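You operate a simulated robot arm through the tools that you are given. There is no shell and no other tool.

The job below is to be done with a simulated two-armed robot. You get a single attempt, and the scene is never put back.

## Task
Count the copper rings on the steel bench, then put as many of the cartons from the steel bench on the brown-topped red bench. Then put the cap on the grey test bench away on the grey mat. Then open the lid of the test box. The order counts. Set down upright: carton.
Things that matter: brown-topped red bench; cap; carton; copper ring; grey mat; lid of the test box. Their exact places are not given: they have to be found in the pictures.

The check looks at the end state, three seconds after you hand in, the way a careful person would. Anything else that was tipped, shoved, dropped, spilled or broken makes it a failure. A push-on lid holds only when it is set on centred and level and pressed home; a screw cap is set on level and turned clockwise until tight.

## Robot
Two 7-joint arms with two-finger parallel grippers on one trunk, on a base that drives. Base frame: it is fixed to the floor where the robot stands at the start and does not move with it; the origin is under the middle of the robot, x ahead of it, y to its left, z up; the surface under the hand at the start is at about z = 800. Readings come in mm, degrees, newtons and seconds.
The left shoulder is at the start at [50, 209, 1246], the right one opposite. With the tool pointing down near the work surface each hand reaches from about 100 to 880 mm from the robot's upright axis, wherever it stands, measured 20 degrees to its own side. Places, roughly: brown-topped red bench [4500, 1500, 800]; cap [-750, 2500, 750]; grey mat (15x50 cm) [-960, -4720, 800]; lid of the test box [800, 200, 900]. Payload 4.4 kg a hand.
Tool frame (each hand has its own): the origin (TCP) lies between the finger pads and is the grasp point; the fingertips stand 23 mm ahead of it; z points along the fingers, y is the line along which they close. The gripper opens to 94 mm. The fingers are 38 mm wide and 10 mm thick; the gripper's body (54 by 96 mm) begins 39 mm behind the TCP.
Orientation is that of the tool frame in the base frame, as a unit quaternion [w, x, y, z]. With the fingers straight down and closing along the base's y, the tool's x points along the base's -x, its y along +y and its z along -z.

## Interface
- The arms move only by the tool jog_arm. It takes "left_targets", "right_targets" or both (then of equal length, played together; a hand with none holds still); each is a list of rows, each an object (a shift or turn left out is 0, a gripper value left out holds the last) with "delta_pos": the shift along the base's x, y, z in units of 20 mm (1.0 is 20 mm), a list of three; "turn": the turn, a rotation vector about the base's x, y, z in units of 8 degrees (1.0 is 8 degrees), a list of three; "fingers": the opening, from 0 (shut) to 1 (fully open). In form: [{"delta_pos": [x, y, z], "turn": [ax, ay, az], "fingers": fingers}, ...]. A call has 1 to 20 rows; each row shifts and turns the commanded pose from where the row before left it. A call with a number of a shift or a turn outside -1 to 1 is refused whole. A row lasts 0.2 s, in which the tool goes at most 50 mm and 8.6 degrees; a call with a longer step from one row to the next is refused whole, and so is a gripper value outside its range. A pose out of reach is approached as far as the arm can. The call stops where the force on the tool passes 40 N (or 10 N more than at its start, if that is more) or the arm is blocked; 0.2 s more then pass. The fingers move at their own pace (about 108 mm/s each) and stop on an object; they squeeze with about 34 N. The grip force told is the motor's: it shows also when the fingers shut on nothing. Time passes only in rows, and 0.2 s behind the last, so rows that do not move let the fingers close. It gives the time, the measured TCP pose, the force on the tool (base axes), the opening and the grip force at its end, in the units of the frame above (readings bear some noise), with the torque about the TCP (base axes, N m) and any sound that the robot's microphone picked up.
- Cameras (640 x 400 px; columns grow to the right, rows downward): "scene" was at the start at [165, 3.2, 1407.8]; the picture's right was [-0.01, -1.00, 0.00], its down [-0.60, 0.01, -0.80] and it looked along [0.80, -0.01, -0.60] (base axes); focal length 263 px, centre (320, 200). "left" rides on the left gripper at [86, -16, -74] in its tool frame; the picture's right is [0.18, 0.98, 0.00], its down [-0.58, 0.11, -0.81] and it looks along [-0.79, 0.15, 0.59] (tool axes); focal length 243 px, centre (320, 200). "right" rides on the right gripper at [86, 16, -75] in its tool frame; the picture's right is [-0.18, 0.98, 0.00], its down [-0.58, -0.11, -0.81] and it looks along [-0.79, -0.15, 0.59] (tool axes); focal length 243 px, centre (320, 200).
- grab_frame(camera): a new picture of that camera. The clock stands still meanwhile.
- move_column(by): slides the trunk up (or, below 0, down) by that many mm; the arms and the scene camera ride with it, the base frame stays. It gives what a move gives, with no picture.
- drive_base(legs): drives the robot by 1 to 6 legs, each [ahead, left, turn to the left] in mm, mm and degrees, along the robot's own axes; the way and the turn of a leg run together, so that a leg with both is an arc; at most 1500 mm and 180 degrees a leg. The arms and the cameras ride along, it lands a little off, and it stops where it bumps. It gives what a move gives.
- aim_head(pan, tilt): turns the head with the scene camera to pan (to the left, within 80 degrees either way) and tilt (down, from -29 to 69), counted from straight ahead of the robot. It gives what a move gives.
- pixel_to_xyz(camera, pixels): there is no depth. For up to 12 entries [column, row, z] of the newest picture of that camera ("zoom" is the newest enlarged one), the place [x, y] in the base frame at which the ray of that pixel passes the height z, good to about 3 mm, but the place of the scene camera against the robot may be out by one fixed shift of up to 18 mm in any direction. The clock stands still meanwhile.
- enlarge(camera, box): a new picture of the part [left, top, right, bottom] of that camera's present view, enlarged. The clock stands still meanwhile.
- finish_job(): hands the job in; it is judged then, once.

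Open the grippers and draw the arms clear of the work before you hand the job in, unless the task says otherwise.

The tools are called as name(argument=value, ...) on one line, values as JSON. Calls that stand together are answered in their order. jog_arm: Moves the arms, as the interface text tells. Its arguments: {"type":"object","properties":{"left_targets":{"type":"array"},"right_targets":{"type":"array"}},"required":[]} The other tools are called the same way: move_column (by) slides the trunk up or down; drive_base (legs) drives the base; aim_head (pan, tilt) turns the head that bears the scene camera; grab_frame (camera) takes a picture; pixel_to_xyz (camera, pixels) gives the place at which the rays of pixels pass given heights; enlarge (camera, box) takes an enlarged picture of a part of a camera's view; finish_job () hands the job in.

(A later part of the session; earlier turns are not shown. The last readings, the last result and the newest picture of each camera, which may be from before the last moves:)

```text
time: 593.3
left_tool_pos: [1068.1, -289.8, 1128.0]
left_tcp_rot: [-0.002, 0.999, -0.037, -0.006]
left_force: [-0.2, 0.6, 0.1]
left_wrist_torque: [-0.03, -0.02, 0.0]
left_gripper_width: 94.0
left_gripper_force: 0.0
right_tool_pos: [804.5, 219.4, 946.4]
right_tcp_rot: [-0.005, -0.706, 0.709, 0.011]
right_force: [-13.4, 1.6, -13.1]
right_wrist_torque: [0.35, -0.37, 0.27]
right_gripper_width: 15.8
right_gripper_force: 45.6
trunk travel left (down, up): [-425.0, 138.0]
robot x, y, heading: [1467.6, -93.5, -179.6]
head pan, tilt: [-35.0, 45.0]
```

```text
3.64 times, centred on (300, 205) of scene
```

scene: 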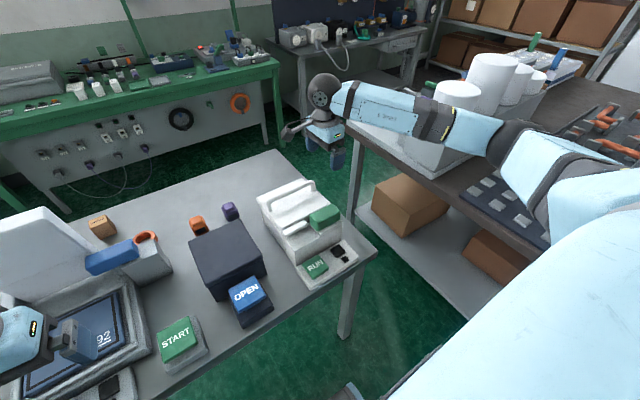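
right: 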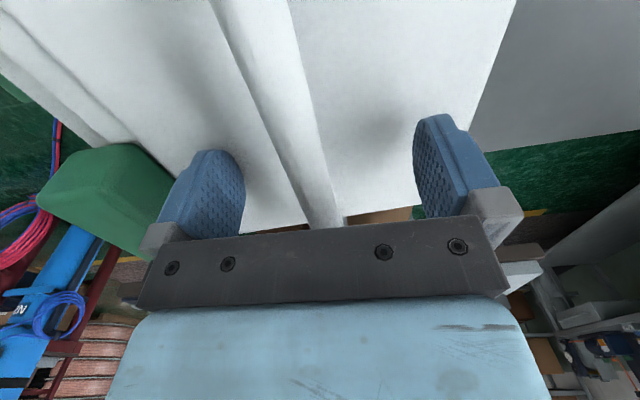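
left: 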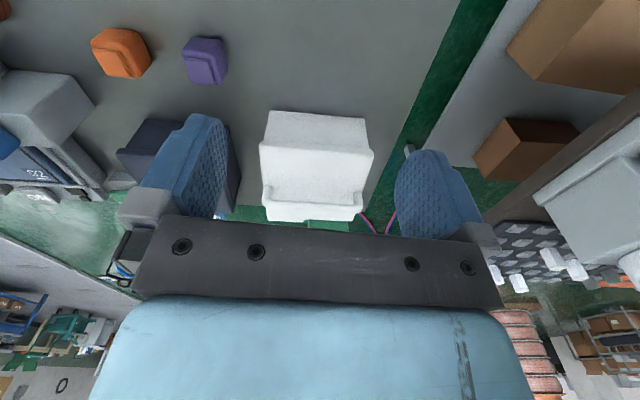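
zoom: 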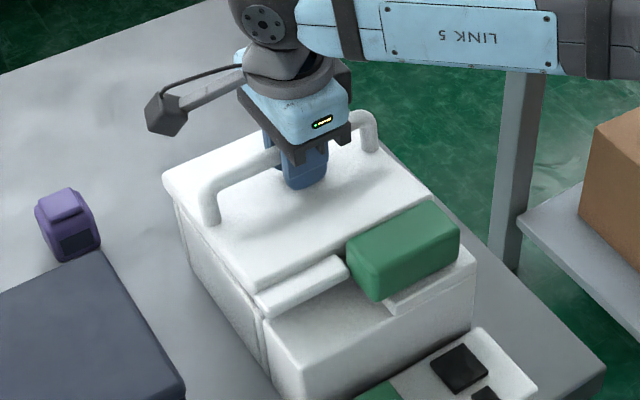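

Still firm at 13 N. The box held against 42 N sideways, so I can pull a bit harder safely; I raise 4 mm more and compare.

jog_arm(right_targets=[{"delta_pos": [-0.05, 0, 0.1]}, {"delta_pos": [-0.05, 0, 0.1]}, {"delta_pos": [0, 0, 0]}])

enlarge(camera="scene", box=[240, 150, 360, 260])

```text
time: 594.1
left_tool_pos: [1069.3, -289.9, 1128.5]
left_tcp_rot: [-0.001, 0.999, -0.037, -0.004]
left_force: [0.2, -0.3, 0.3]
left_wrist_torque: [0.01, 0.0, 0.02]
left_gripper_width: 93.8
left_gripper_force: 0.0
right_tool_pos: [804.0, 218.6, 950.8]
right_tcp_rot: [-0.005, -0.707, 0.707, 0.01]
right_force: [-14.4, 1.3, -17.9]
right_wrist_torque: [0.26, -0.34, 0.15]
right_gripper_width: 15.6
right_gripper_force: 45.2
trunk travel left (down, up): [-425.0, 138.0]
robot x, y, heading: [1468.8, -93.3, -179.8]
head pan, tilt: [-35.0, 45.0]
```

```text
3.64 times, centred on (300, 205) of scene
```

zoom: 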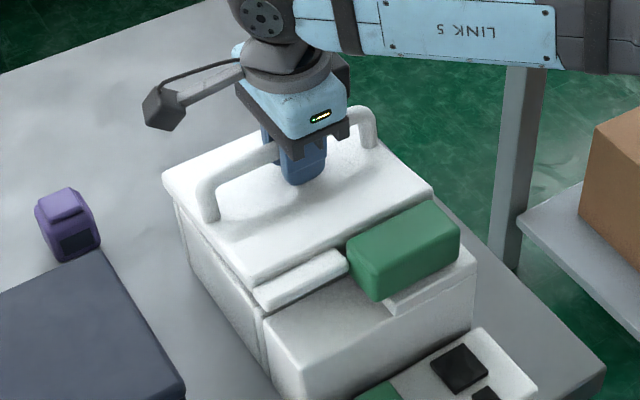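

The front edge and tab seem to be rising slightly while the rear corner stays: the lid turns about its rear edge. I follow the arc: up and toward −x.

jog_arm(right_targets=[{"delta_pos": [-0.15, 0, 0.15]}, {"delta_pos": [-0.1, 0, 0.15]}, {"delta_pos": [-0.05, 0, 0.15]}, {"delta_pos": [0, 0, 0]}])

enlarge(camera="scene", box=[240, 150, 360, 260])

```text
time: 595.1
left_tool_pos: [1068.0, -289.3, 1125.8]
left_tcp_rot: [-0.001, 0.999, -0.038, -0.006]
left_force: [-0.5, 0.5, 0.2]
left_wrist_torque: [0.0, 0.02, -0.02]
left_gripper_width: 94.2
left_gripper_force: 0.1
right_tool_pos: [794.8, 219.9, 959.1]
right_tcp_rot: [-0.005, -0.706, 0.708, 0.01]
right_force: [-14.3, 4.5, -18.8]
right_wrist_torque: [0.16, -0.23, 0.11]
right_gripper_width: 15.3
right_gripper_force: 44.8
trunk travel left (down, up): [-425.0, 138.0]
robot x, y, heading: [1467.3, -93.5, -179.6]
head pan, tilt: [-35.0, 45.0]
```

```text
3.64 times, centred on (300, 205) of scene
```

zoom: 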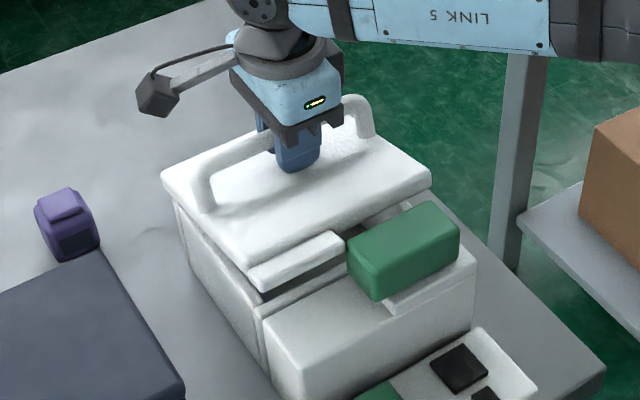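

The lid is opening (front edge up, force steady ≈19 N). I follow the arc about the rear hinge (≈(720,905), radius ≈94 mm) in small steps.

jog_arm(right_targets=[{"delta_pos": [-0.21, 0, 0.31]}, {"delta_pos": [-0.21, 0, 0.31]}, {"delta_pos": [-0.31, 0, 0.26]}, {"delta_pos": [-0.31, 0, 0.26]}, {"delta_pos": [0, 0, 0]}])

enlarge(camera="scene", box=[220, 120, 370, 260])

```text
time: 595.9
left_tool_pos: [1067.8, -290.9, 1127.2]
left_tcp_rot: [-0.001, 0.999, -0.037, -0.005]
left_force: [-0.6, -0.6, -0.3]
left_wrist_torque: [-0.01, -0.02, -0.02]
left_gripper_width: 94.2
left_gripper_force: 0.0
right_tool_pos: [784.5, 219.8, 969.4]
right_tcp_rot: [-0.002, -0.706, 0.708, 0.008]
right_force: [-13.8, 0.0, -26.2]
right_wrist_torque: [-0.34, -0.26, -0.27]
right_gripper_width: 15.8
right_gripper_force: 45.9
trunk travel left (down, up): [-425.0, 138.0]
robot x, y, heading: [1470.6, -94.8, -179.5]
head pan, tilt: [-35.0, 45.0]
stopped in row 3 (right hand): the force on the tool passed its limit at 41 N (the readings are from after the stop); the commanded pose is now the measured one
```

```text
2.86 times, centred on (295, 190) of scene
```

zoom: 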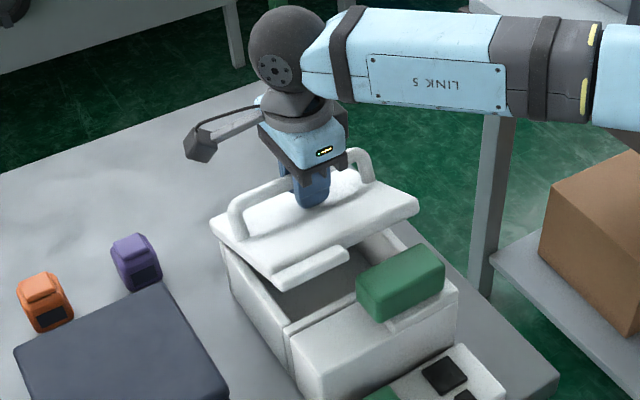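

The lid is about 17° open; the pull shows my path was a little too far outward. I refit the hinge to ≈(712,892), radius ≈106 mm, and go on slowly along that arc.

jog_arm(right_targets=[{"delta_pos": [-0.22, 0, 0.1]}, {"delta_pos": [-0.19, 0, 0.16]}, {"delta_pos": [-0.19, 0, 0.16]}, {"delta_pos": [-0.21, 0, 0.13]}, {"delta_pos": [-0.21, 0, 0.13]}, {"delta_pos": [-0.21, 0, 0.13]}, {"delta_pos": [0, 0, 0]}])

```text
time: 597.5
left_tool_pos: [1065.3, -290.1, 1127.2]
left_tcp_rot: [-0.001, 0.999, -0.036, -0.003]
left_force: [0.0, 0.1, 0.4]
left_wrist_torque: [0.04, 0.04, 0.0]
left_gripper_width: 93.9
left_gripper_force: 0.0
right_tool_pos: [759.4, 219.0, 986.4]
right_tcp_rot: [-0.003, -0.706, 0.708, 0.007]
right_force: [-10.6, -1.7, -36.3]
right_wrist_torque: [0.28, -0.08, -0.49]
right_gripper_width: 15.5
right_gripper_force: 45.1
trunk travel left (down, up): [-425.0, 138.0]
robot x, y, heading: [1471.5, -91.6, -179.6]
head pan, tilt: [-35.0, 45.0]
```

The radial pull is 37 N, so my arc is still too high. I ease 6 mm down to relax it before going on.

jog_arm(right_targets=[{"delta_pos": [-0.1, 0, -0.15]}, {"delta_pos": [-0.05, 0, -0.15]}, {"delta_pos": [0, 0, 0]}])

enlarge(camera="scene", box=[220, 120, 370, 260])

grab_frame(camera="right")

```text
time: 598.3
left_tool_pos: [1068.8, -288.5, 1129.1]
left_tcp_rot: [-0.001, 0.999, -0.037, -0.006]
left_force: [-0.2, 1.0, -0.2]
left_wrist_torque: [-0.01, -0.02, -0.01]
left_gripper_width: 94.1
left_gripper_force: 0.1
right_tool_pos: [757.4, 219.7, 986.5]
right_tcp_rot: [-0.007, -0.705, 0.709, 0.009]
right_force: [-2.1, 8.9, -6.8]
right_wrist_torque: [-0.09, 0.16, -0.22]
right_gripper_width: 15.5
right_gripper_force: 44.6
trunk travel left (down, up): [-425.0, 138.0]
robot x, y, heading: [1470.4, -90.8, -179.8]
head pan, tilt: [-35.0, 45.0]
```

```text
2.86 times, centred on (295, 190) of scene
```

zoom: 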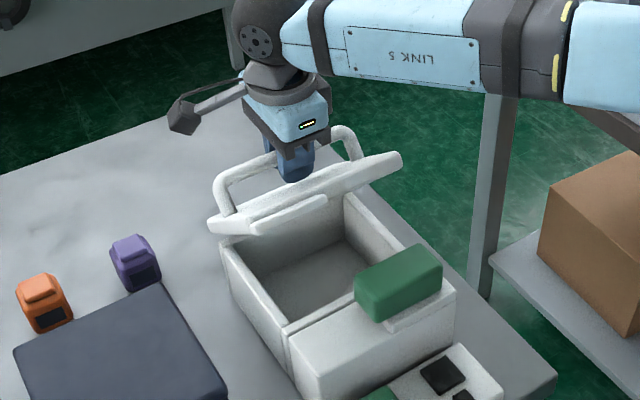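

```text
taken
```

right: 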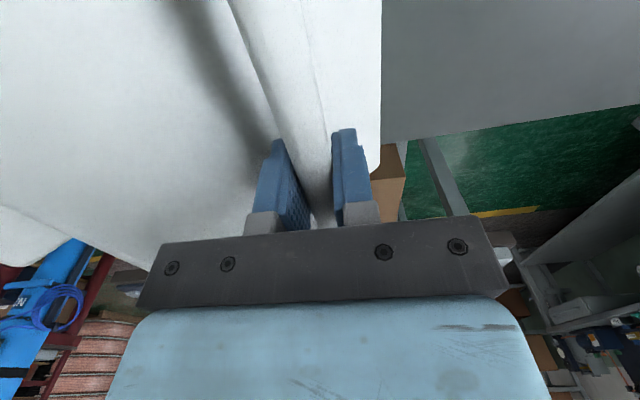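

The lid is ≈35° open and forces are small. I continue along the arc, a bit flatter.

jog_arm(right_targets=[{"delta_pos": [-0.227, 0, 0.07]}, {"delta_pos": [-0.227, 0, 0.07]}, {"delta_pos": [-0.227, 0, 0.06]}, {"delta_pos": [-0.237, 0, 0.04]}, {"delta_pos": [-0.237, 0, 0.04]}, {"delta_pos": [-0.237, 0, 0.03]}, {"delta_pos": [0, 0, 0]}])

```text
time: 599.9
left_tool_pos: [1070.4, -289.6, 1129.3]
left_tcp_rot: [-0.001, 0.999, -0.037, -0.006]
left_force: [-0.5, 0.3, -0.3]
left_wrist_torque: [0.0, -0.01, 0.02]
left_gripper_width: 94.1
left_gripper_force: 0.1
right_tool_pos: [732.0, 218.8, 993.6]
right_tcp_rot: [-0.007, -0.706, 0.708, 0.011]
right_force: [3.5, 8.6, 0.6]
right_wrist_torque: [0.31, -0.14, -0.73]
right_gripper_width: 15.4
right_gripper_force: 45.1
trunk travel left (down, up): [-425.0, 138.0]
robot x, y, heading: [1466.7, -96.3, -179.6]
head pan, tilt: [-35.0, 45.0]
```

jog_arm(right_targets=[{"delta_pos": [-0.243, 0, 0.02]}, {"delta_pos": [-0.243, 0, 0.02]}, {"delta_pos": [-0.243, 0, 0.01]}, {"delta_pos": [-0.24, 0, -0.01]}, {"delta_pos": [-0.24, 0, -0.01]}, {"delta_pos": [-0.24, 0, -0.02]}, {"delta_pos": [0, 0, 0]}])

enlarge(camera="scene", box=[220, 120, 370, 260])

grab_frame(camera="right")

```text
time: 601.5
left_tool_pos: [1070.4, -291.0, 1128.9]
left_tcp_rot: [-0.003, 0.999, -0.037, -0.007]
left_force: [-0.3, 0.3, 0.2]
left_wrist_torque: [0.0, 0.0, -0.05]
left_gripper_width: 93.9
left_gripper_force: 0.0
right_tool_pos: [702.5, 220.1, 992.1]
right_tcp_rot: [-0.004, -0.707, 0.707, 0.009]
right_force: [7.8, 4.3, -6.5]
right_wrist_torque: [0.97, -0.46, -1.03]
right_gripper_width: 15.8
right_gripper_force: 45.2
trunk travel left (down, up): [-425.0, 138.0]
robot x, y, heading: [1470.2, -91.8, -179.8]
head pan, tilt: [-35.0, 45.0]
```

```text
2.86 times, centred on (295, 190) of scene
```

zoom: 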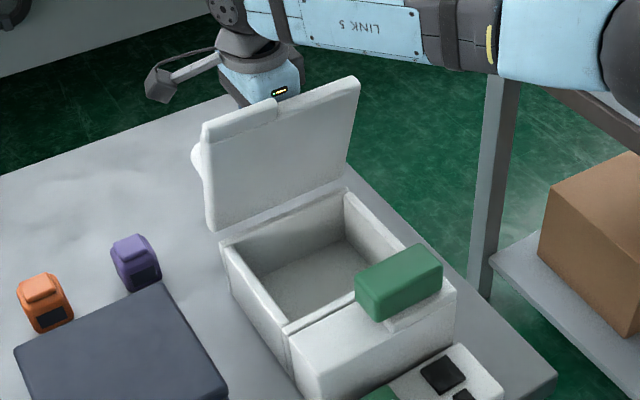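

```text
taken
```

right: 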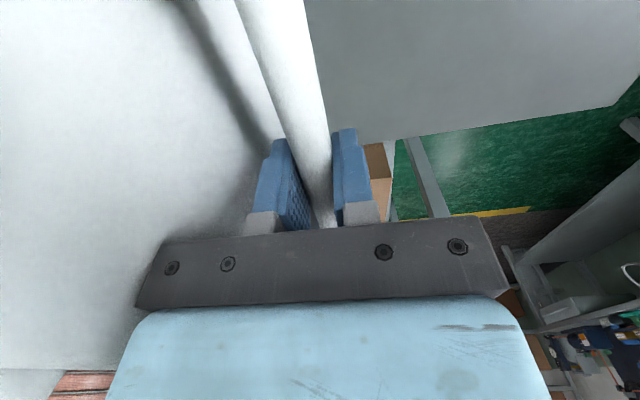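

The lid is ≈70° open, but the gripper body nears the lid's upper part. I tilt the hand about −y by 16° (leaning it away from the lid) while holding the bar.

jog_arm(right_targets=[{"delta_pos": [-0.05, 0, 0], "turn": [0, -0.5, 0]}, {"delta_pos": [-0.05, 0, 0], "turn": [0, -0.5, 0]}, {"delta_pos": [-0.05, 0, 0], "turn": [0, -0.5, 0]}, {"delta_pos": [-0.05, 0, 0], "turn": [0, -0.5, 0]}, {"delta_pos": [0, 0, 0]}])

grab_frame(camera="right")

```text
time: 602.7
left_tool_pos: [1068.7, -291.3, 1128.8]
left_tcp_rot: [-0.002, 0.999, -0.036, -0.007]
left_force: [-0.4, -0.8, 0.0]
left_wrist_torque: [0.01, 0.03, 0.04]
left_gripper_width: 94.0
left_gripper_force: 0.0
right_tool_pos: [698.1, 218.8, 992.9]
right_tcp_rot: [0.093, -0.701, 0.701, -0.088]
right_force: [-1.2, 1.2, -4.1]
right_wrist_torque: [-0.03, 0.25, -0.88]
right_gripper_width: 15.6
right_gripper_force: 45.5
trunk travel left (down, up): [-425.0, 138.0]
robot x, y, heading: [1471.3, -93.9, -179.7]
head pan, tilt: [-35.0, 45.0]
```

```text
taken
```

right: 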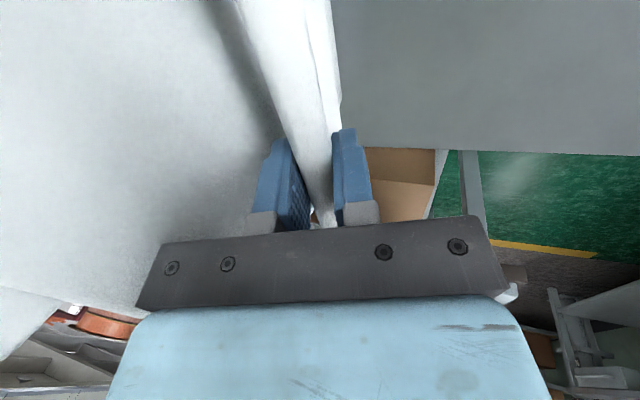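

Tilting works with small forces. I continue the arc with a further tilt.

jog_arm(right_targets=[{"delta_pos": [-0.237, 0, -0.04], "turn": [0, -0.33, 0]}, {"delta_pos": [-0.237, 0, -0.05], "turn": [0, -0.33, 0]}, {"delta_pos": [-0.237, 0, -0.06], "turn": [0, -0.33, 0]}, {"delta_pos": [-0.223, 0, -0.08], "turn": [0, -0.33, 0]}, {"delta_pos": [-0.223, 0, -0.08], "turn": [0, -0.33, 0]}, {"delta_pos": [-0.223, 0, -0.08], "turn": [0, -0.33, 0]}, {"delta_pos": [0, 0, 0]}])

enlarge(camera="scene", box=[220, 120, 370, 260])

grab_frame(camera="right")

```text
time: 604.3
left_tool_pos: [1068.3, -290.8, 1127.2]
left_tcp_rot: [-0.003, 0.999, -0.036, -0.006]
left_force: [-0.1, 0.1, -0.4]
left_wrist_torque: [0.03, 0.04, -0.02]
left_gripper_width: 94.0
left_gripper_force: 0.0
right_tool_pos: [714.2, 218.3, 997.8]
right_tcp_rot: [-0.191, 0.682, -0.681, 0.185]
right_force: [4.7, -2.8, -19.0]
right_wrist_torque: [0.77, -0.2, -0.11]
right_gripper_width: 15.5
right_gripper_force: 45.8
right hand out of reach, approached as far as the arm can: row 4, 5, 6
trunk travel left (down, up): [-425.0, 138.0]
robot x, y, heading: [1465.2, -87.0, -179.7]
head pan, tilt: [-35.0, 45.0]
```

```text
2.86 times, centred on (295, 190) of scene
```

zoom: 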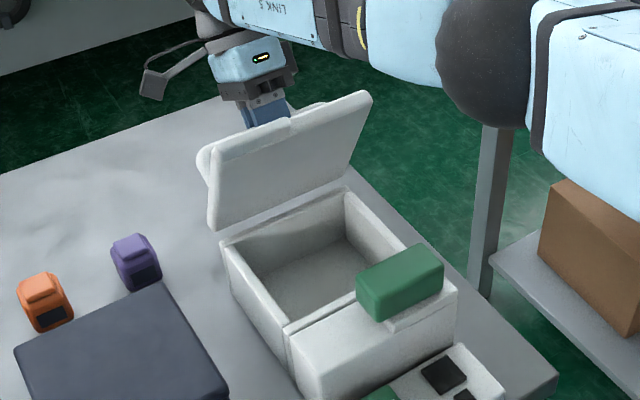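

```text
taken
```

right: 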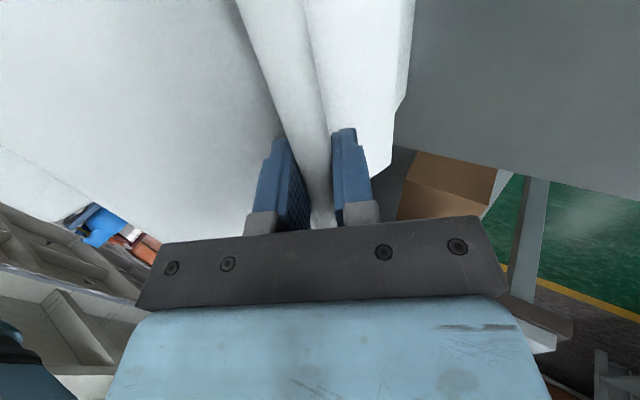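

That was out of reach with the added tilt; the lid sank to ≈58°. I reverse the last three rows to regain the reachable pose, still holding the bar.

jog_arm(right_targets=[{"delta_pos": [0.223, 0, 0.08], "turn": [0, 0.33, 0]}, {"delta_pos": [0.223, 0, 0.08], "turn": [0, 0.33, 0]}, {"delta_pos": [0.223, 0, 0.08], "turn": [0, 0.33, 0]}, {"delta_pos": [0.1, 0, 0.03], "turn": [0, 0.33, 0]}, {"delta_pos": [0, 0, 0]}])

enlarge(camera="scene", box=[220, 120, 370, 260])

```text
time: 605.0
left_tool_pos: [1069.3, -290.5, 1129.7]
left_tcp_rot: [-0.002, 0.999, -0.037, -0.006]
left_force: [0.7, -0.8, -0.3]
left_wrist_torque: [-0.03, 0.02, 0.01]
left_gripper_width: 93.7
left_gripper_force: 0.2
right_tool_pos: [725.2, 218.8, 998.8]
right_tcp_rot: [0.159, -0.689, 0.69, -0.153]
right_force: [-0.2, -2.1, -21.0]
right_wrist_torque: [-0.65, 0.15, -0.94]
right_gripper_width: 15.9
right_gripper_force: 45.1
trunk travel left (down, up): [-425.0, 138.0]
robot x, y, heading: [1465.4, -93.5, -179.6]
head pan, tilt: [-35.0, 45.0]
stopped in row 3 (right hand): the force on the tool passed its limit at 42 N (the readings are from after the stop); the commanded pose is now the measured one
```

```text
2.86 times, centred on (295, 190) of scene
```

zoom: 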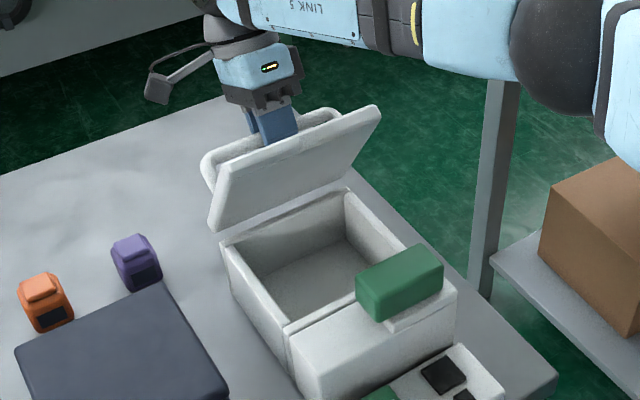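

I relax the hand: lower 3 mm and reduce the tilt, then return along the arc to ≈68° where it was in reach.

jog_arm(right_targets=[{"delta_pos": [0, 0, -0.15], "turn": [0, 0.3, 0]}, {"delta_pos": [0, 0, -0.05], "turn": [0, 0.3, 0]}, {"delta_pos": [0, 0, 0], "turn": [0, 0.3, 0]}, {"delta_pos": [0, 0, 0]}])

```text
time: 606.0
left_tool_pos: [1070.2, -292.2, 1128.2]
left_tcp_rot: [-0.001, 0.999, -0.037, -0.007]
left_force: [0.7, -0.1, 0.5]
left_wrist_torque: [0.01, 0.03, 0.01]
left_gripper_width: 93.7
left_gripper_force: 0.1
right_tool_pos: [724.8, 218.4, 999.0]
right_tcp_rot: [-0.114, 0.699, -0.698, 0.107]
right_force: [3.0, 1.0, 0.5]
right_wrist_torque: [0.92, -0.16, -0.48]
right_gripper_width: 15.2
right_gripper_force: 44.9
trunk travel left (down, up): [-425.0, 138.0]
robot x, y, heading: [1472.0, -90.4, -179.6]
head pan, tilt: [-35.0, 45.0]
```

jog_arm(right_targets=[{"delta_pos": [-0.23, 0, 0.01]}, {"delta_pos": [-0.23, 0, 0.01]}, {"delta_pos": [-0.23, 0, 0]}, {"delta_pos": [-0.23, 0, -0.01]}, {"delta_pos": [-0.23, 0, -0.02]}, {"delta_pos": [-0.23, 0, -0.03]}, {"delta_pos": [0, 0, 0]}])

enlarge(camera="scene", box=[220, 120, 370, 260])

```text
time: 607.6
left_tool_pos: [1070.3, -291.4, 1129.8]
left_tcp_rot: [-0.002, 0.999, -0.037, -0.006]
left_force: [0.4, -0.1, 0.0]
left_wrist_torque: [0.02, -0.02, -0.03]
left_gripper_width: 93.9
left_gripper_force: 0.0
right_tool_pos: [696.9, 219.3, 997.1]
right_tcp_rot: [0.114, -0.698, 0.699, -0.108]
right_force: [4.3, 3.6, -5.7]
right_wrist_torque: [1.47, -0.23, -1.16]
right_gripper_width: 15.6
right_gripper_force: 44.5
trunk travel left (down, up): [-425.0, 138.0]
robot x, y, heading: [1468.9, -93.8, -179.4]
head pan, tilt: [-35.0, 45.0]
```

```text
2.86 times, centred on (295, 190) of scene
```

zoom: 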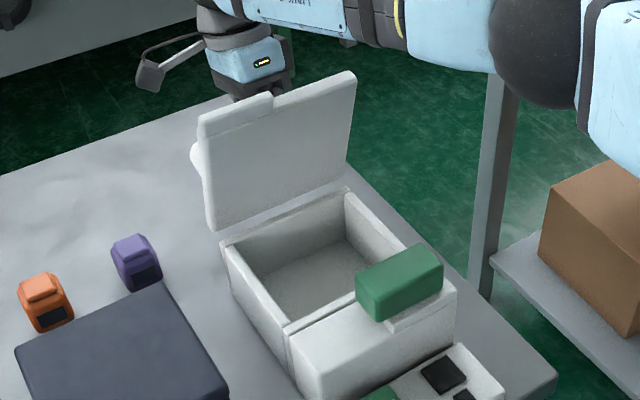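

jog_arm(right_targets=[{"delta_pos": [-0.23, 0, -0.04]}, {"delta_pos": [-0.23, 0, -0.05]}, {"delta_pos": [-0.23, 0, -0.06]}, {"delta_pos": [0, 0, 0]}])

```text
time: 608.6
left_tool_pos: [1070.0, -292.1, 1129.6]
left_tcp_rot: [-0.001, 0.999, -0.037, -0.008]
left_force: [0.6, 0.6, 0.0]
left_wrist_torque: [0.02, 0.01, 0.03]
left_gripper_width: 93.7
left_gripper_force: 0.0
right_tool_pos: [683.2, 219.3, 993.0]
right_tcp_rot: [0.113, -0.698, 0.698, -0.108]
right_force: [4.2, 0.5, -7.6]
right_wrist_torque: [0.92, -0.15, -1.37]
right_gripper_width: 15.7
right_gripper_force: 44.9
trunk travel left (down, up): [-425.0, 138.0]
robot x, y, heading: [1465.1, -94.3, -179.5]
head pan, tilt: [-35.0, 45.0]
```

Still in reach at x=683. I continue in small steps.

jog_arm(right_targets=[{"delta_pos": [-0.23, 0, -0.08]}, {"delta_pos": [-0.23, 0, -0.09]}, {"delta_pos": [0, 0, 0]}])

enlarge(camera="scene", box=[220, 120, 370, 260])

grab_frame(camera="right")

```text
time: 609.4
left_tool_pos: [1070.4, -291.3, 1128.5]
left_tcp_rot: [-0.002, 0.999, -0.036, -0.006]
left_force: [-0.1, 0.1, 0.4]
left_wrist_torque: [-0.01, 0.0, -0.01]
left_gripper_width: 94.0
left_gripper_force: 0.1
right_tool_pos: [674.8, 218.1, 988.2]
right_tcp_rot: [-0.115, 0.698, -0.698, 0.109]
right_force: [10.4, -2.3, -15.9]
right_wrist_torque: [0.82, -0.15, -1.55]
right_gripper_width: 15.8
right_gripper_force: 45.0
trunk travel left (down, up): [-425.0, 138.0]
robot x, y, heading: [1466.6, -94.8, -179.4]
head pan, tilt: [-35.0, 45.0]
```

```text
2.86 times, centred on (295, 190) of scene
```

zoom: 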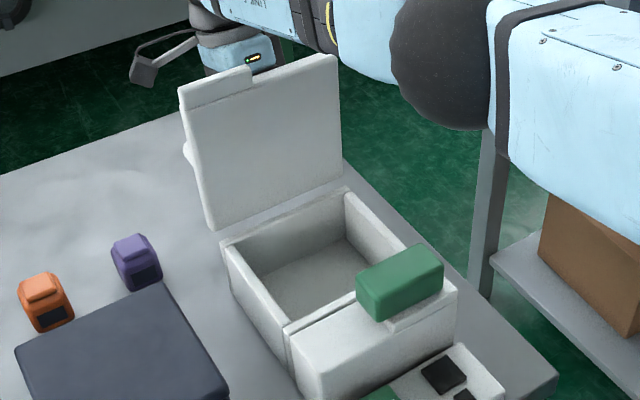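

```text
taken
```

right: 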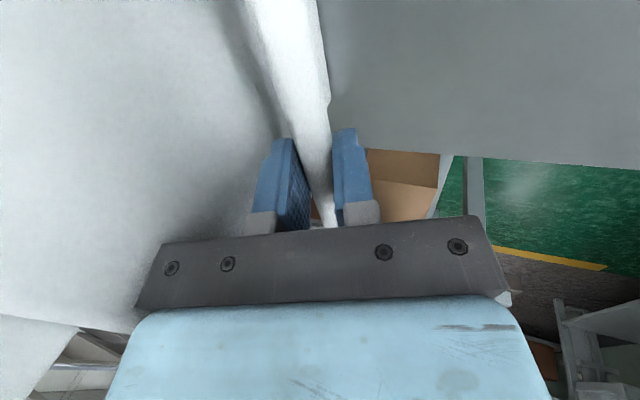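

The lid is ≈85° up. I push on a little further in small steps.

jog_arm(right_targets=[{"delta_pos": [-0.2, 0, -0.15]}, {"delta_pos": [-0.2, 0, -0.12]}, {"delta_pos": [0, 0, 0]}])

enlarge(camera="scene", box=[220, 120, 370, 260])

```text
time: 610.2
left_tool_pos: [1070.7, -291.8, 1129.1]
left_tcp_rot: [-0.001, 0.999, -0.037, -0.006]
left_force: [0.3, -0.1, -1.0]
left_wrist_torque: [0.06, 0.01, 0.01]
left_gripper_width: 94.3
left_gripper_force: 0.1
right_tool_pos: [671.8, 218.6, 987.6]
right_tcp_rot: [-0.115, 0.698, -0.698, 0.108]
right_force: [7.3, -1.3, -12.2]
right_wrist_torque: [0.45, -0.04, -1.64]
right_gripper_width: 15.8
right_gripper_force: 44.7
right hand out of reach, approached as far as the arm can: row 2
trunk travel left (down, up): [-425.0, 138.0]
robot x, y, heading: [1471.3, -93.5, -179.5]
head pan, tilt: [-35.0, 45.0]
```

```text
2.86 times, centred on (295, 190) of scene
```

zoom: 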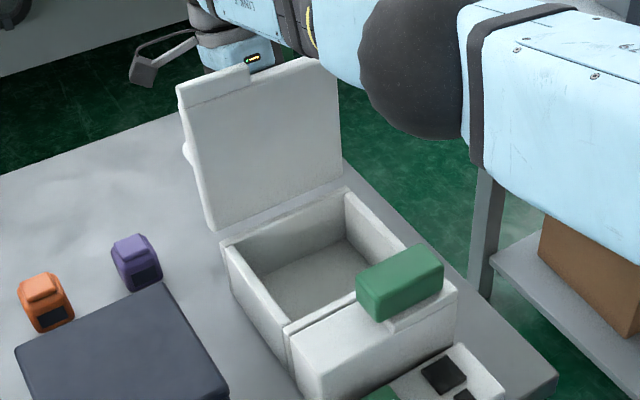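

The lid stands about vertical and the right arm is at its reach limit. I'll bring the left hand to the lid's inner face to push it past vertical: first close its fingers and tilt it 45° forward, turned 30° inward, in free space.

jog_arm(left_targets=[{"turn": [0, 0.94, 0], "fingers": 0}, {"turn": [0, 0.94, 0]}, {"turn": [0, 0.94, 0]}, {"turn": [0, 0.94, 0]}, {"turn": [0, 0.94, 0]}, {"turn": [0, 0.94, 0]}, {"turn": [0, 0, -0.94]}, {"turn": [0, 0, -0.94]}, {"turn": [0, 0, -0.94]}, {"turn": [0, 0, -0.94]}, {"delta_pos": [0, 0, 0]}])

grab_frame(camera="left")

aim_head(pan=-20, tilt=45)

grab_frame(camera="scene")

```text
time: 612.6
left_tool_pos: [1045.3, -283.0, 1118.9]
left_tcp_rot: [-0.088, 0.88, -0.272, -0.38]
left_force: [-0.6, 0.1, -0.5]
left_wrist_torque: [0.01, 0.01, 0.02]
left_gripper_width: 0.0
left_gripper_force: 33.8
left hand out of reach, approached as far as the arm can: row 5, 6, 7
right_tool_pos: [671.0, 219.4, 988.2]
right_tcp_rot: [0.115, -0.698, 0.698, -0.108]
right_force: [2.7, -0.9, -6.2]
right_wrist_torque: [0.28, 0.03, -1.73]
right_gripper_width: 15.8
right_gripper_force: 45.2
trunk travel left (down, up): [-425.0, 138.0]
robot x, y, heading: [1469.4, -92.9, -179.5]
head pan, tilt: [-35.0, 45.0]
```

```text
taken
```

left: 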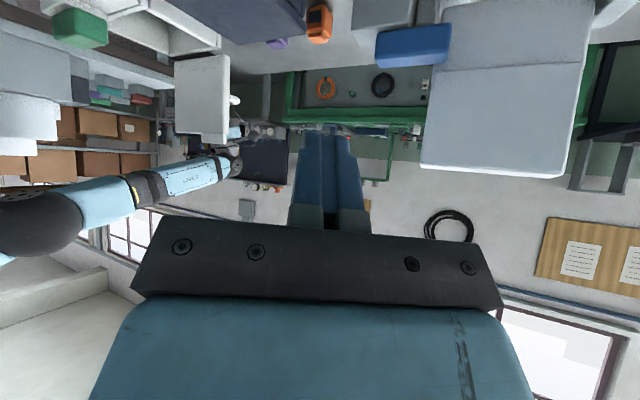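

```text
time: 613.3
left_tool_pos: [1046.6, -283.5, 1118.4]
left_tcp_rot: [-0.088, 0.88, -0.271, -0.379]
left_force: [-0.7, 1.0, -0.1]
left_wrist_torque: [0.0, 0.01, 0.02]
left_gripper_width: 0.0
left_gripper_force: 34.1
right_tool_pos: [671.8, 218.4, 988.2]
right_tcp_rot: [0.115, -0.698, 0.699, -0.108]
right_force: [2.1, -0.1, -5.3]
right_wrist_torque: [0.41, 0.03, -1.61]
right_gripper_width: 15.7
right_gripper_force: 45.6
trunk travel left (down, up): [-425.0, 138.0]
robot x, y, heading: [1470.6, -94.2, -179.6]
head pan, tilt: [-20.0, 45.0]
```

```text
taken
```

scene: 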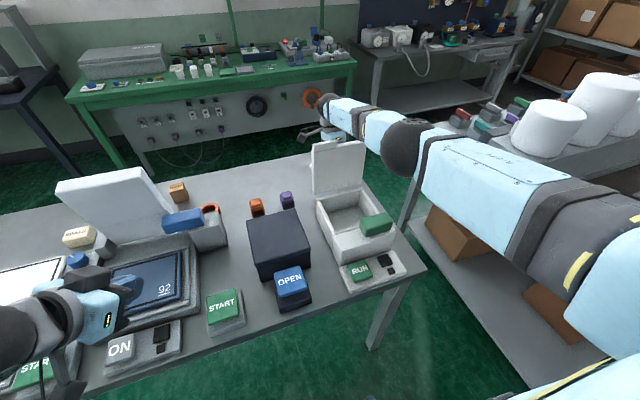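

The left hand now points forward-down and inward. I move it to (880,100,1100), clear of navy box and right arm.

jog_arm(left_targets=[{"delta_pos": [-0.415, 0.958, -0.045]}, {"delta_pos": [-0.415, 0.958, -0.045]}, {"delta_pos": [-0.415, 0.958, -0.045]}, {"delta_pos": [-0.415, 0.958, -0.045]}, {"delta_pos": [-0.415, 0.958, -0.045]}, {"delta_pos": [-0.415, 0.958, -0.045]}, {"delta_pos": [-0.415, 0.958, -0.045]}, {"delta_pos": [-0.415, 0.958, -0.045]}, {"delta_pos": [-0.415, 0.958, -0.045]}, {"delta_pos": [-0.415, 0.958, -0.045]}, {"delta_pos": [-0.415, 0.958, -0.045]}, {"delta_pos": [-0.415, 0.958, -0.045]}, {"delta_pos": [-0.415, 0.958, -0.045]}, {"delta_pos": [-0.415, 0.958, -0.045]}, {"delta_pos": [-0.415, 0.958, -0.045]}, {"delta_pos": [-0.415, 0.958, -0.045]}, {"delta_pos": [-0.415, 0.958, -0.045]}, {"delta_pos": [-0.415, 0.958, -0.045]}, {"delta_pos": [-0.415, 0.958, -0.045]}, {"delta_pos": [0, 0, 0]}])

grab_frame(camera="scene")

grab_frame(camera="left")

```text
time: 617.5
left_tool_pos: [889.5, 83.4, 1103.5]
left_tcp_rot: [-0.089, 0.88, -0.272, -0.38]
left_force: [-0.1, -0.3, 0.9]
left_wrist_torque: [0.01, 0.02, 0.0]
left_gripper_width: 0.0
left_gripper_force: 34.1
right_tool_pos: [671.5, 219.9, 987.6]
right_tcp_rot: [0.114, -0.698, 0.698, -0.108]
right_force: [1.3, 0.3, -1.5]
right_wrist_torque: [0.5, -0.01, -1.53]
right_gripper_width: 15.7
right_gripper_force: 44.8
trunk travel left (down, up): [-425.0, 138.0]
robot x, y, heading: [1469.2, -92.1, -179.5]
head pan, tilt: [-20.0, 45.0]
```

```text
taken
```

scene: 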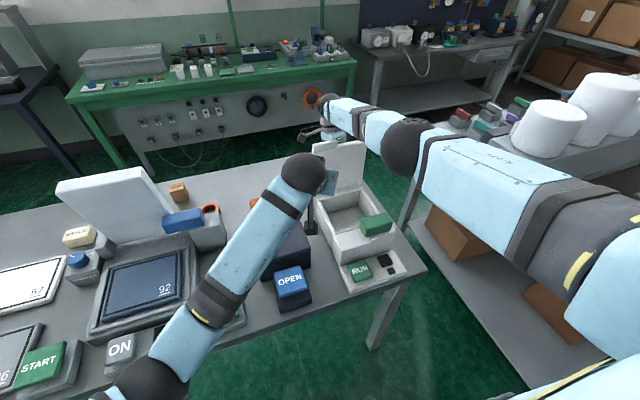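

```text
taken
```

left: 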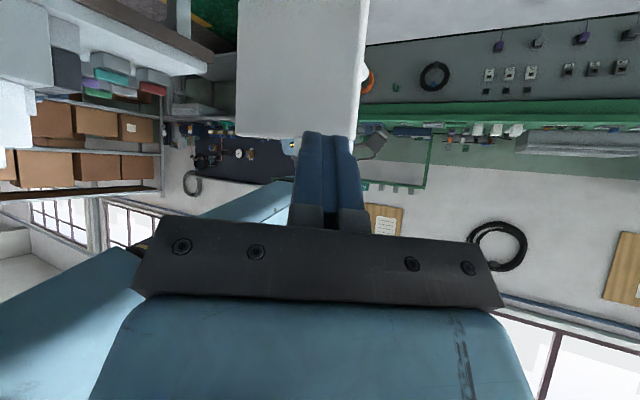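

The left camera sees the lid's inner face right ahead of the fingers. I advance to just before it.

jog_arm(left_targets=[{"delta_pos": [-0.8, 0.4, -0.45]}, {"delta_pos": [-0.8, 0.4, -0.45]}, {"delta_pos": [-0.8, 0.4, -0.45]}, {"delta_pos": [-0.8, 0.4, -0.45]}, {"delta_pos": [-0.8, 0.4, -0.45]}, {"delta_pos": [-0.8, 0.4, -0.4]}, {"delta_pos": [0, 0, 0]}])

grab_frame(camera="scene")

enlarge(camera="scene", box=[260, 110, 430, 270])

grab_frame(camera="left")

```text
time: 619.3
left_tool_pos: [776.7, 97.7, 1031.7]
left_tcp_rot: [-0.065, 0.885, -0.266, -0.376]
left_force: [-0.5, -1.0, -0.6]
left_wrist_torque: [0.01, 0.01, -0.03]
left_gripper_width: 0.0
left_gripper_force: 34.6
right_tool_pos: [672.0, 220.0, 987.8]
right_tcp_rot: [0.114, -0.698, 0.699, -0.108]
right_force: [-0.4, -0.2, 0.4]
right_wrist_torque: [0.14, 0.02, -1.07]
right_gripper_width: 15.8
right_gripper_force: 44.7
trunk travel left (down, up): [-425.0, 138.0]
robot x, y, heading: [1467.1, -94.0, -179.4]
head pan, tilt: [-20.0, 45.0]
stopped in row 7 (left hand): the arm was blocked; the commanded pose is now the measured one
```

```text
taken
```

scene: 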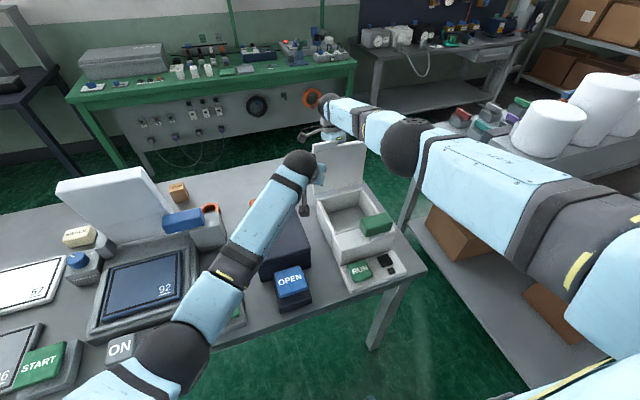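

```text
2.50 times, centred on (345, 190) of scene
```

zoom: 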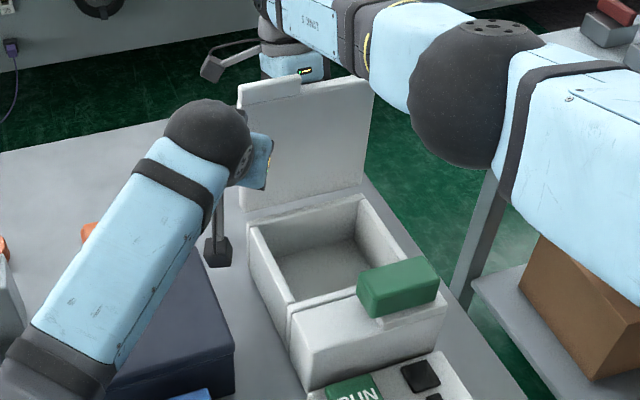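

```text
taken
```

left: 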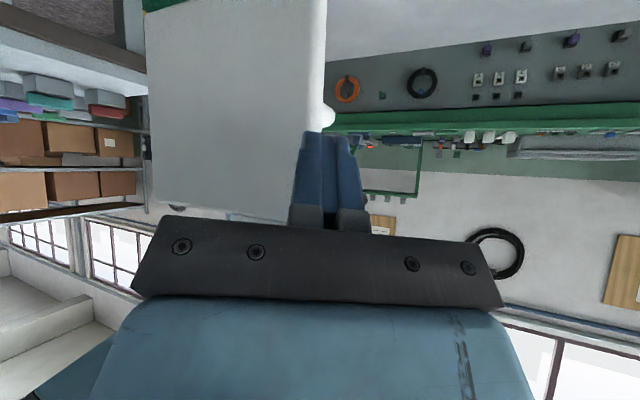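

The left arm reports "blocked" though its tool force is nil. I look at the left elbow region to see what it touches.

aim_head(pan=15, tilt=55)

grab_frame(camera="scene")

```text
time: 620.4
left_tool_pos: [776.7, 98.0, 1029.9]
left_tcp_rot: [-0.065, 0.885, -0.266, -0.376]
left_force: [0.1, -0.4, -0.6]
left_wrist_torque: [0.02, 0.01, -0.01]
left_gripper_width: 0.2
left_gripper_force: 33.4
right_tool_pos: [672.7, 218.9, 988.5]
right_tcp_rot: [-0.115, 0.698, -0.698, 0.109]
right_force: [-0.6, -0.3, -0.1]
right_wrist_torque: [0.22, 0.02, -1.65]
right_gripper_width: 15.8
right_gripper_force: 44.5
trunk travel left (down, up): [-425.0, 138.0]
robot x, y, heading: [1466.7, -89.9, -179.6]
head pan, tilt: [15.0, 55.0]
```

```text
taken
```

scene: 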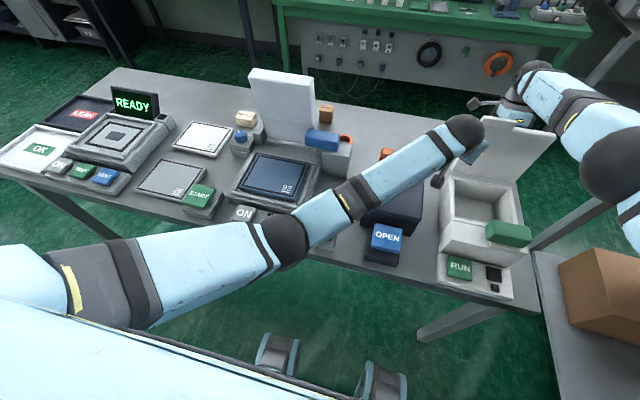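

Left arm geometry seems to be at a joint limit there. The right hand now reads almost no force, so the lid is balanced near vertical; I retract the left hand the way it came.

jog_arm(left_targets=[{"delta_pos": [0.6, -0.2, 0.5]}, {"delta_pos": [0.8, -0.3, 0.6]}, {"delta_pos": [0.8, -0.3, 0.6]}, {"delta_pos": [0.8, -0.4, 0.6]}, {"delta_pos": [0.8, -0.4, 0.6]}, {"delta_pos": [0.8, -0.5, 0.4]}, {"delta_pos": [0.415, -0.958, 0]}, {"delta_pos": [0.415, -0.958, 0]}, {"delta_pos": [0.415, -0.958, 0]}, {"delta_pos": [0.415, -0.958, 0]}, {"delta_pos": [0.415, -0.958, 0]}, {"delta_pos": [0.415, -0.958, 0]}, {"delta_pos": [0.415, -0.958, 0]}, {"delta_pos": [0.415, -0.958, 0]}, {"delta_pos": [0.415, -0.958, 0]}, {"delta_pos": [0.415, -0.958, 0]}])

aim_head(pan=-35, tilt=45)

grab_frame(camera="scene")

```text
time: 623.8
left_tool_pos: [953.7, -134.6, 1096.1]
left_tcp_rot: [-0.067, 0.885, -0.266, -0.377]
left_force: [0.0, -0.5, 0.3]
left_wrist_torque: [0.03, -0.02, -0.01]
left_gripper_width: 0.0
left_gripper_force: 33.7
right_tool_pos: [671.6, 218.4, 987.8]
right_tcp_rot: [0.116, -0.698, 0.698, -0.109]
right_force: [0.1, -0.2, -0.4]
right_wrist_torque: [0.57, -0.05, -1.49]
right_gripper_width: 16.0
right_gripper_force: 45.0
trunk travel left (down, up): [-425.0, 138.0]
robot x, y, heading: [1469.2, -95.9, -179.5]
head pan, tilt: [15.0, 55.0]
```

```text
time: 624.9
left_tool_pos: [952.6, -134.8, 1095.9]
left_tcp_rot: [-0.067, 0.884, -0.266, -0.378]
left_force: [0.3, -0.4, -0.6]
left_wrist_torque: [0.02, 0.0, -0.02]
left_gripper_width: 0.0
left_gripper_force: 34.5
right_tool_pos: [672.5, 218.6, 988.1]
right_tcp_rot: [0.114, -0.698, 0.698, -0.108]
right_force: [-0.5, 0.5, 0.1]
right_wrist_torque: [0.59, -0.01, -1.51]
right_gripper_width: 15.9
right_gripper_force: 44.9
trunk travel left (down, up): [-425.0, 138.0]
robot x, y, heading: [1467.7, -93.9, -179.5]
head pan, tilt: [-35.0, 45.0]
```

```text
taken
```

scene: 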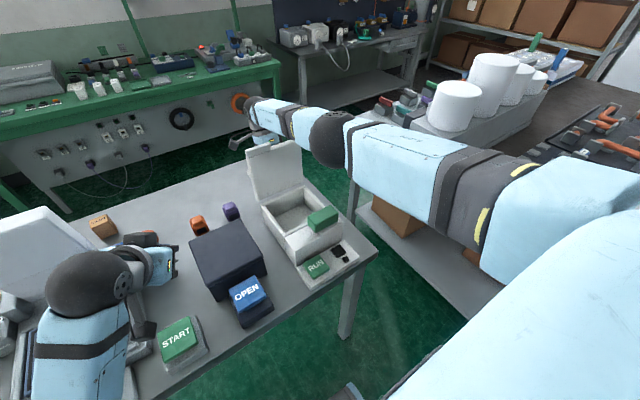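

I loosen the right grip to 26 mm, so the fingers only cage the bar, and see which way the lid leans.

jog_arm(right_targets=[{"fingers": 0.28}, {"fingers": 0.28}, {"delta_pos": [0, 0, 0]}])

enlarge(camera="scene", box=[220, 110, 370, 270])

grab_frame(camera="right")

```text
time: 625.7
left_tool_pos: [953.9, -133.8, 1096.4]
left_tcp_rot: [-0.067, 0.884, -0.267, -0.377]
left_force: [0.1, 0.0, 1.0]
left_wrist_torque: [0.01, 0.04, -0.02]
left_gripper_width: 0.0
left_gripper_force: 33.8
right_tool_pos: [671.8, 219.1, 988.7]
right_tcp_rot: [0.114, -0.698, 0.699, -0.108]
right_force: [-0.9, -1.2, 0.2]
right_wrist_torque: [0.0, 0.01, -0.01]
right_gripper_width: 26.1
right_gripper_force: 0.0
trunk travel left (down, up): [-425.0, 138.0]
robot x, y, heading: [1470.2, -89.8, -179.6]
head pan, tilt: [-35.0, 45.0]
```

```text
2.50 times, centred on (295, 190) of scene
```

zoom: 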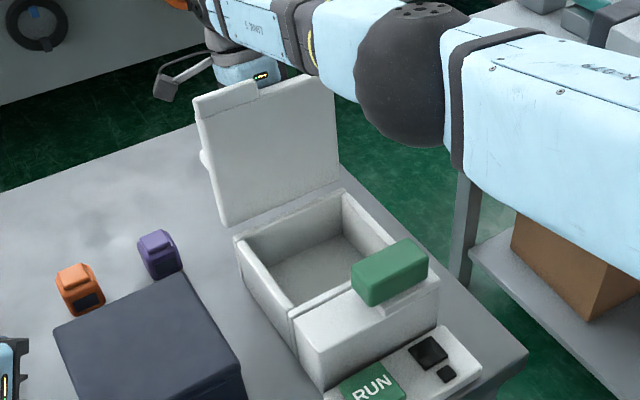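

```text
taken
```

right: 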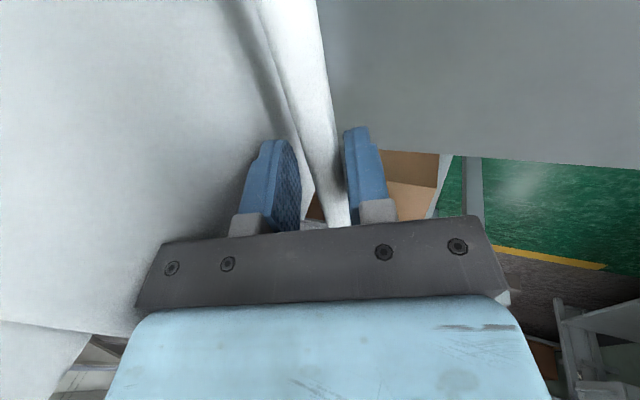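

With the bar only caged the forces are nil: the lid stays up by itself. I withdraw the hand along its own axis (up and slightly −x).

jog_arm(right_targets=[{"delta_pos": [-0.1, 0, 0.3]}, {"delta_pos": [-0.13, 0, 0.4]}, {"delta_pos": [-0.13, 0, 0.4]}, {"delta_pos": [0, 0, 0]}])

grab_frame(camera="right")

enlarge(camera="scene", box=[220, 110, 370, 270])

```text
time: 626.7
left_tool_pos: [954.7, -134.0, 1096.0]
left_tcp_rot: [-0.068, 0.885, -0.267, -0.377]
left_force: [0.0, 0.0, -1.0]
left_wrist_torque: [0.0, 0.0, -0.01]
left_gripper_width: 0.0
left_gripper_force: 34.5
right_tool_pos: [666.2, 219.9, 1010.5]
right_tcp_rot: [0.114, -0.698, 0.699, -0.107]
right_force: [-0.5, -0.7, 0.1]
right_wrist_torque: [-0.03, 0.03, 0.0]
right_gripper_width: 26.3
right_gripper_force: 0.2
trunk travel left (down, up): [-425.0, 138.0]
robot x, y, heading: [1472.4, -96.1, -179.5]
head pan, tilt: [-35.0, 45.0]
```

```text
taken
```

right: 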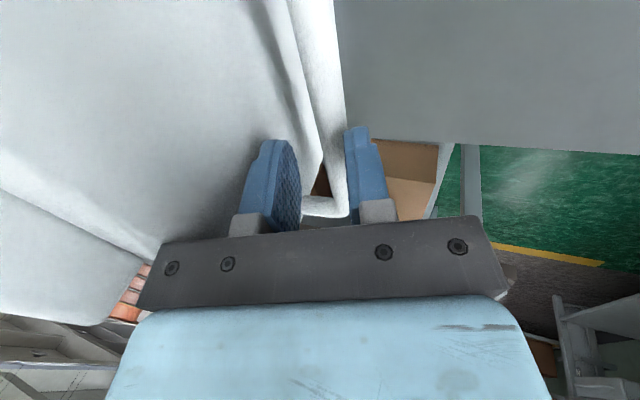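

```text
2.50 times, centred on (295, 190) of scene
```

zoom: 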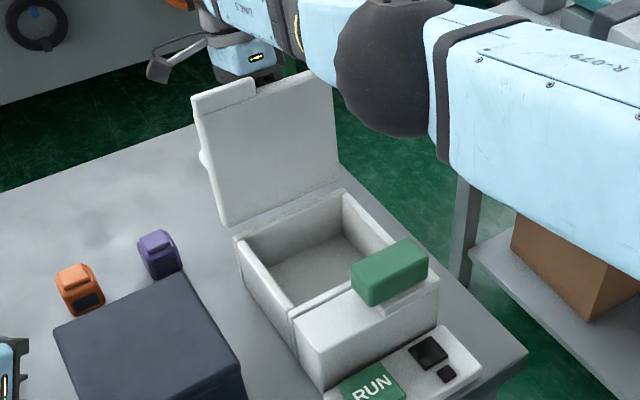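

The lid stays. I continue withdrawing.

jog_arm(right_targets=[{"delta_pos": [-0.13, 0, 0.4]}, {"delta_pos": [-0.13, 0, 0.4]}, {"delta_pos": [-0.13, 0, 0.4]}, {"delta_pos": [-0.1, 0, 0.5]}, {"delta_pos": [-0.1, 0, 0.5]}, {"delta_pos": [0, 0, 0]}])

grab_frame(camera="right")

enlarge(camera="scene", box=[220, 110, 370, 270])

```text
time: 628.1
left_tool_pos: [953.4, -134.7, 1097.0]
left_tcp_rot: [-0.066, 0.885, -0.266, -0.376]
left_force: [0.2, -0.1, 0.2]
left_wrist_torque: [0.03, 0.01, 0.01]
left_gripper_width: 0.1
left_gripper_force: 34.1
right_tool_pos: [657.7, 220.1, 1055.3]
right_tcp_rot: [-0.115, 0.699, -0.697, 0.107]
right_force: [-0.6, 0.7, 0.2]
right_wrist_torque: [-0.02, 0.0, -0.02]
right_gripper_width: 25.7
right_gripper_force: 0.1
right hand out of reach, approached as far as the arm can: row 1
trunk travel left (down, up): [-425.0, 138.0]
robot x, y, heading: [1469.7, -93.6, -179.6]
head pan, tilt: [-35.0, 45.0]
```

```text
taken
```

right: 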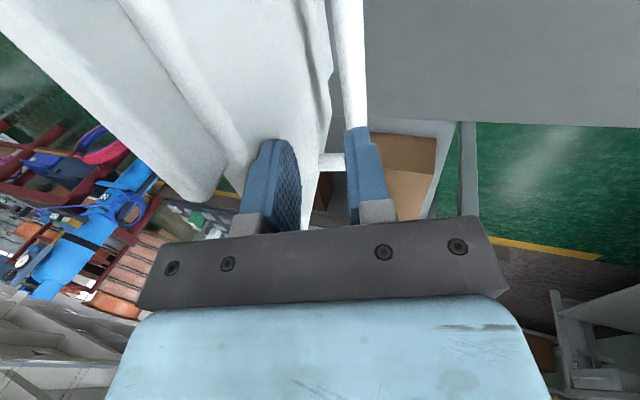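

```text
2.50 times, centred on (295, 190) of scene
```

zoom: 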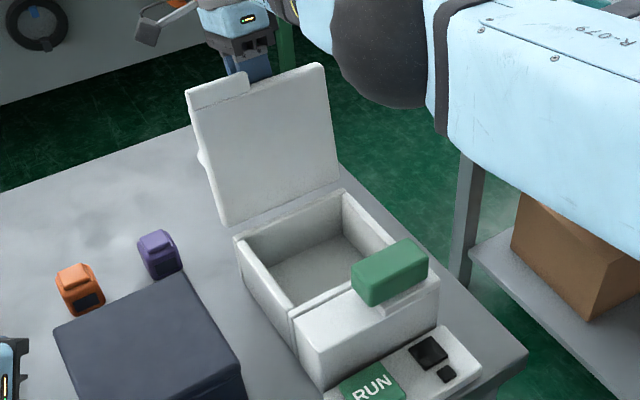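

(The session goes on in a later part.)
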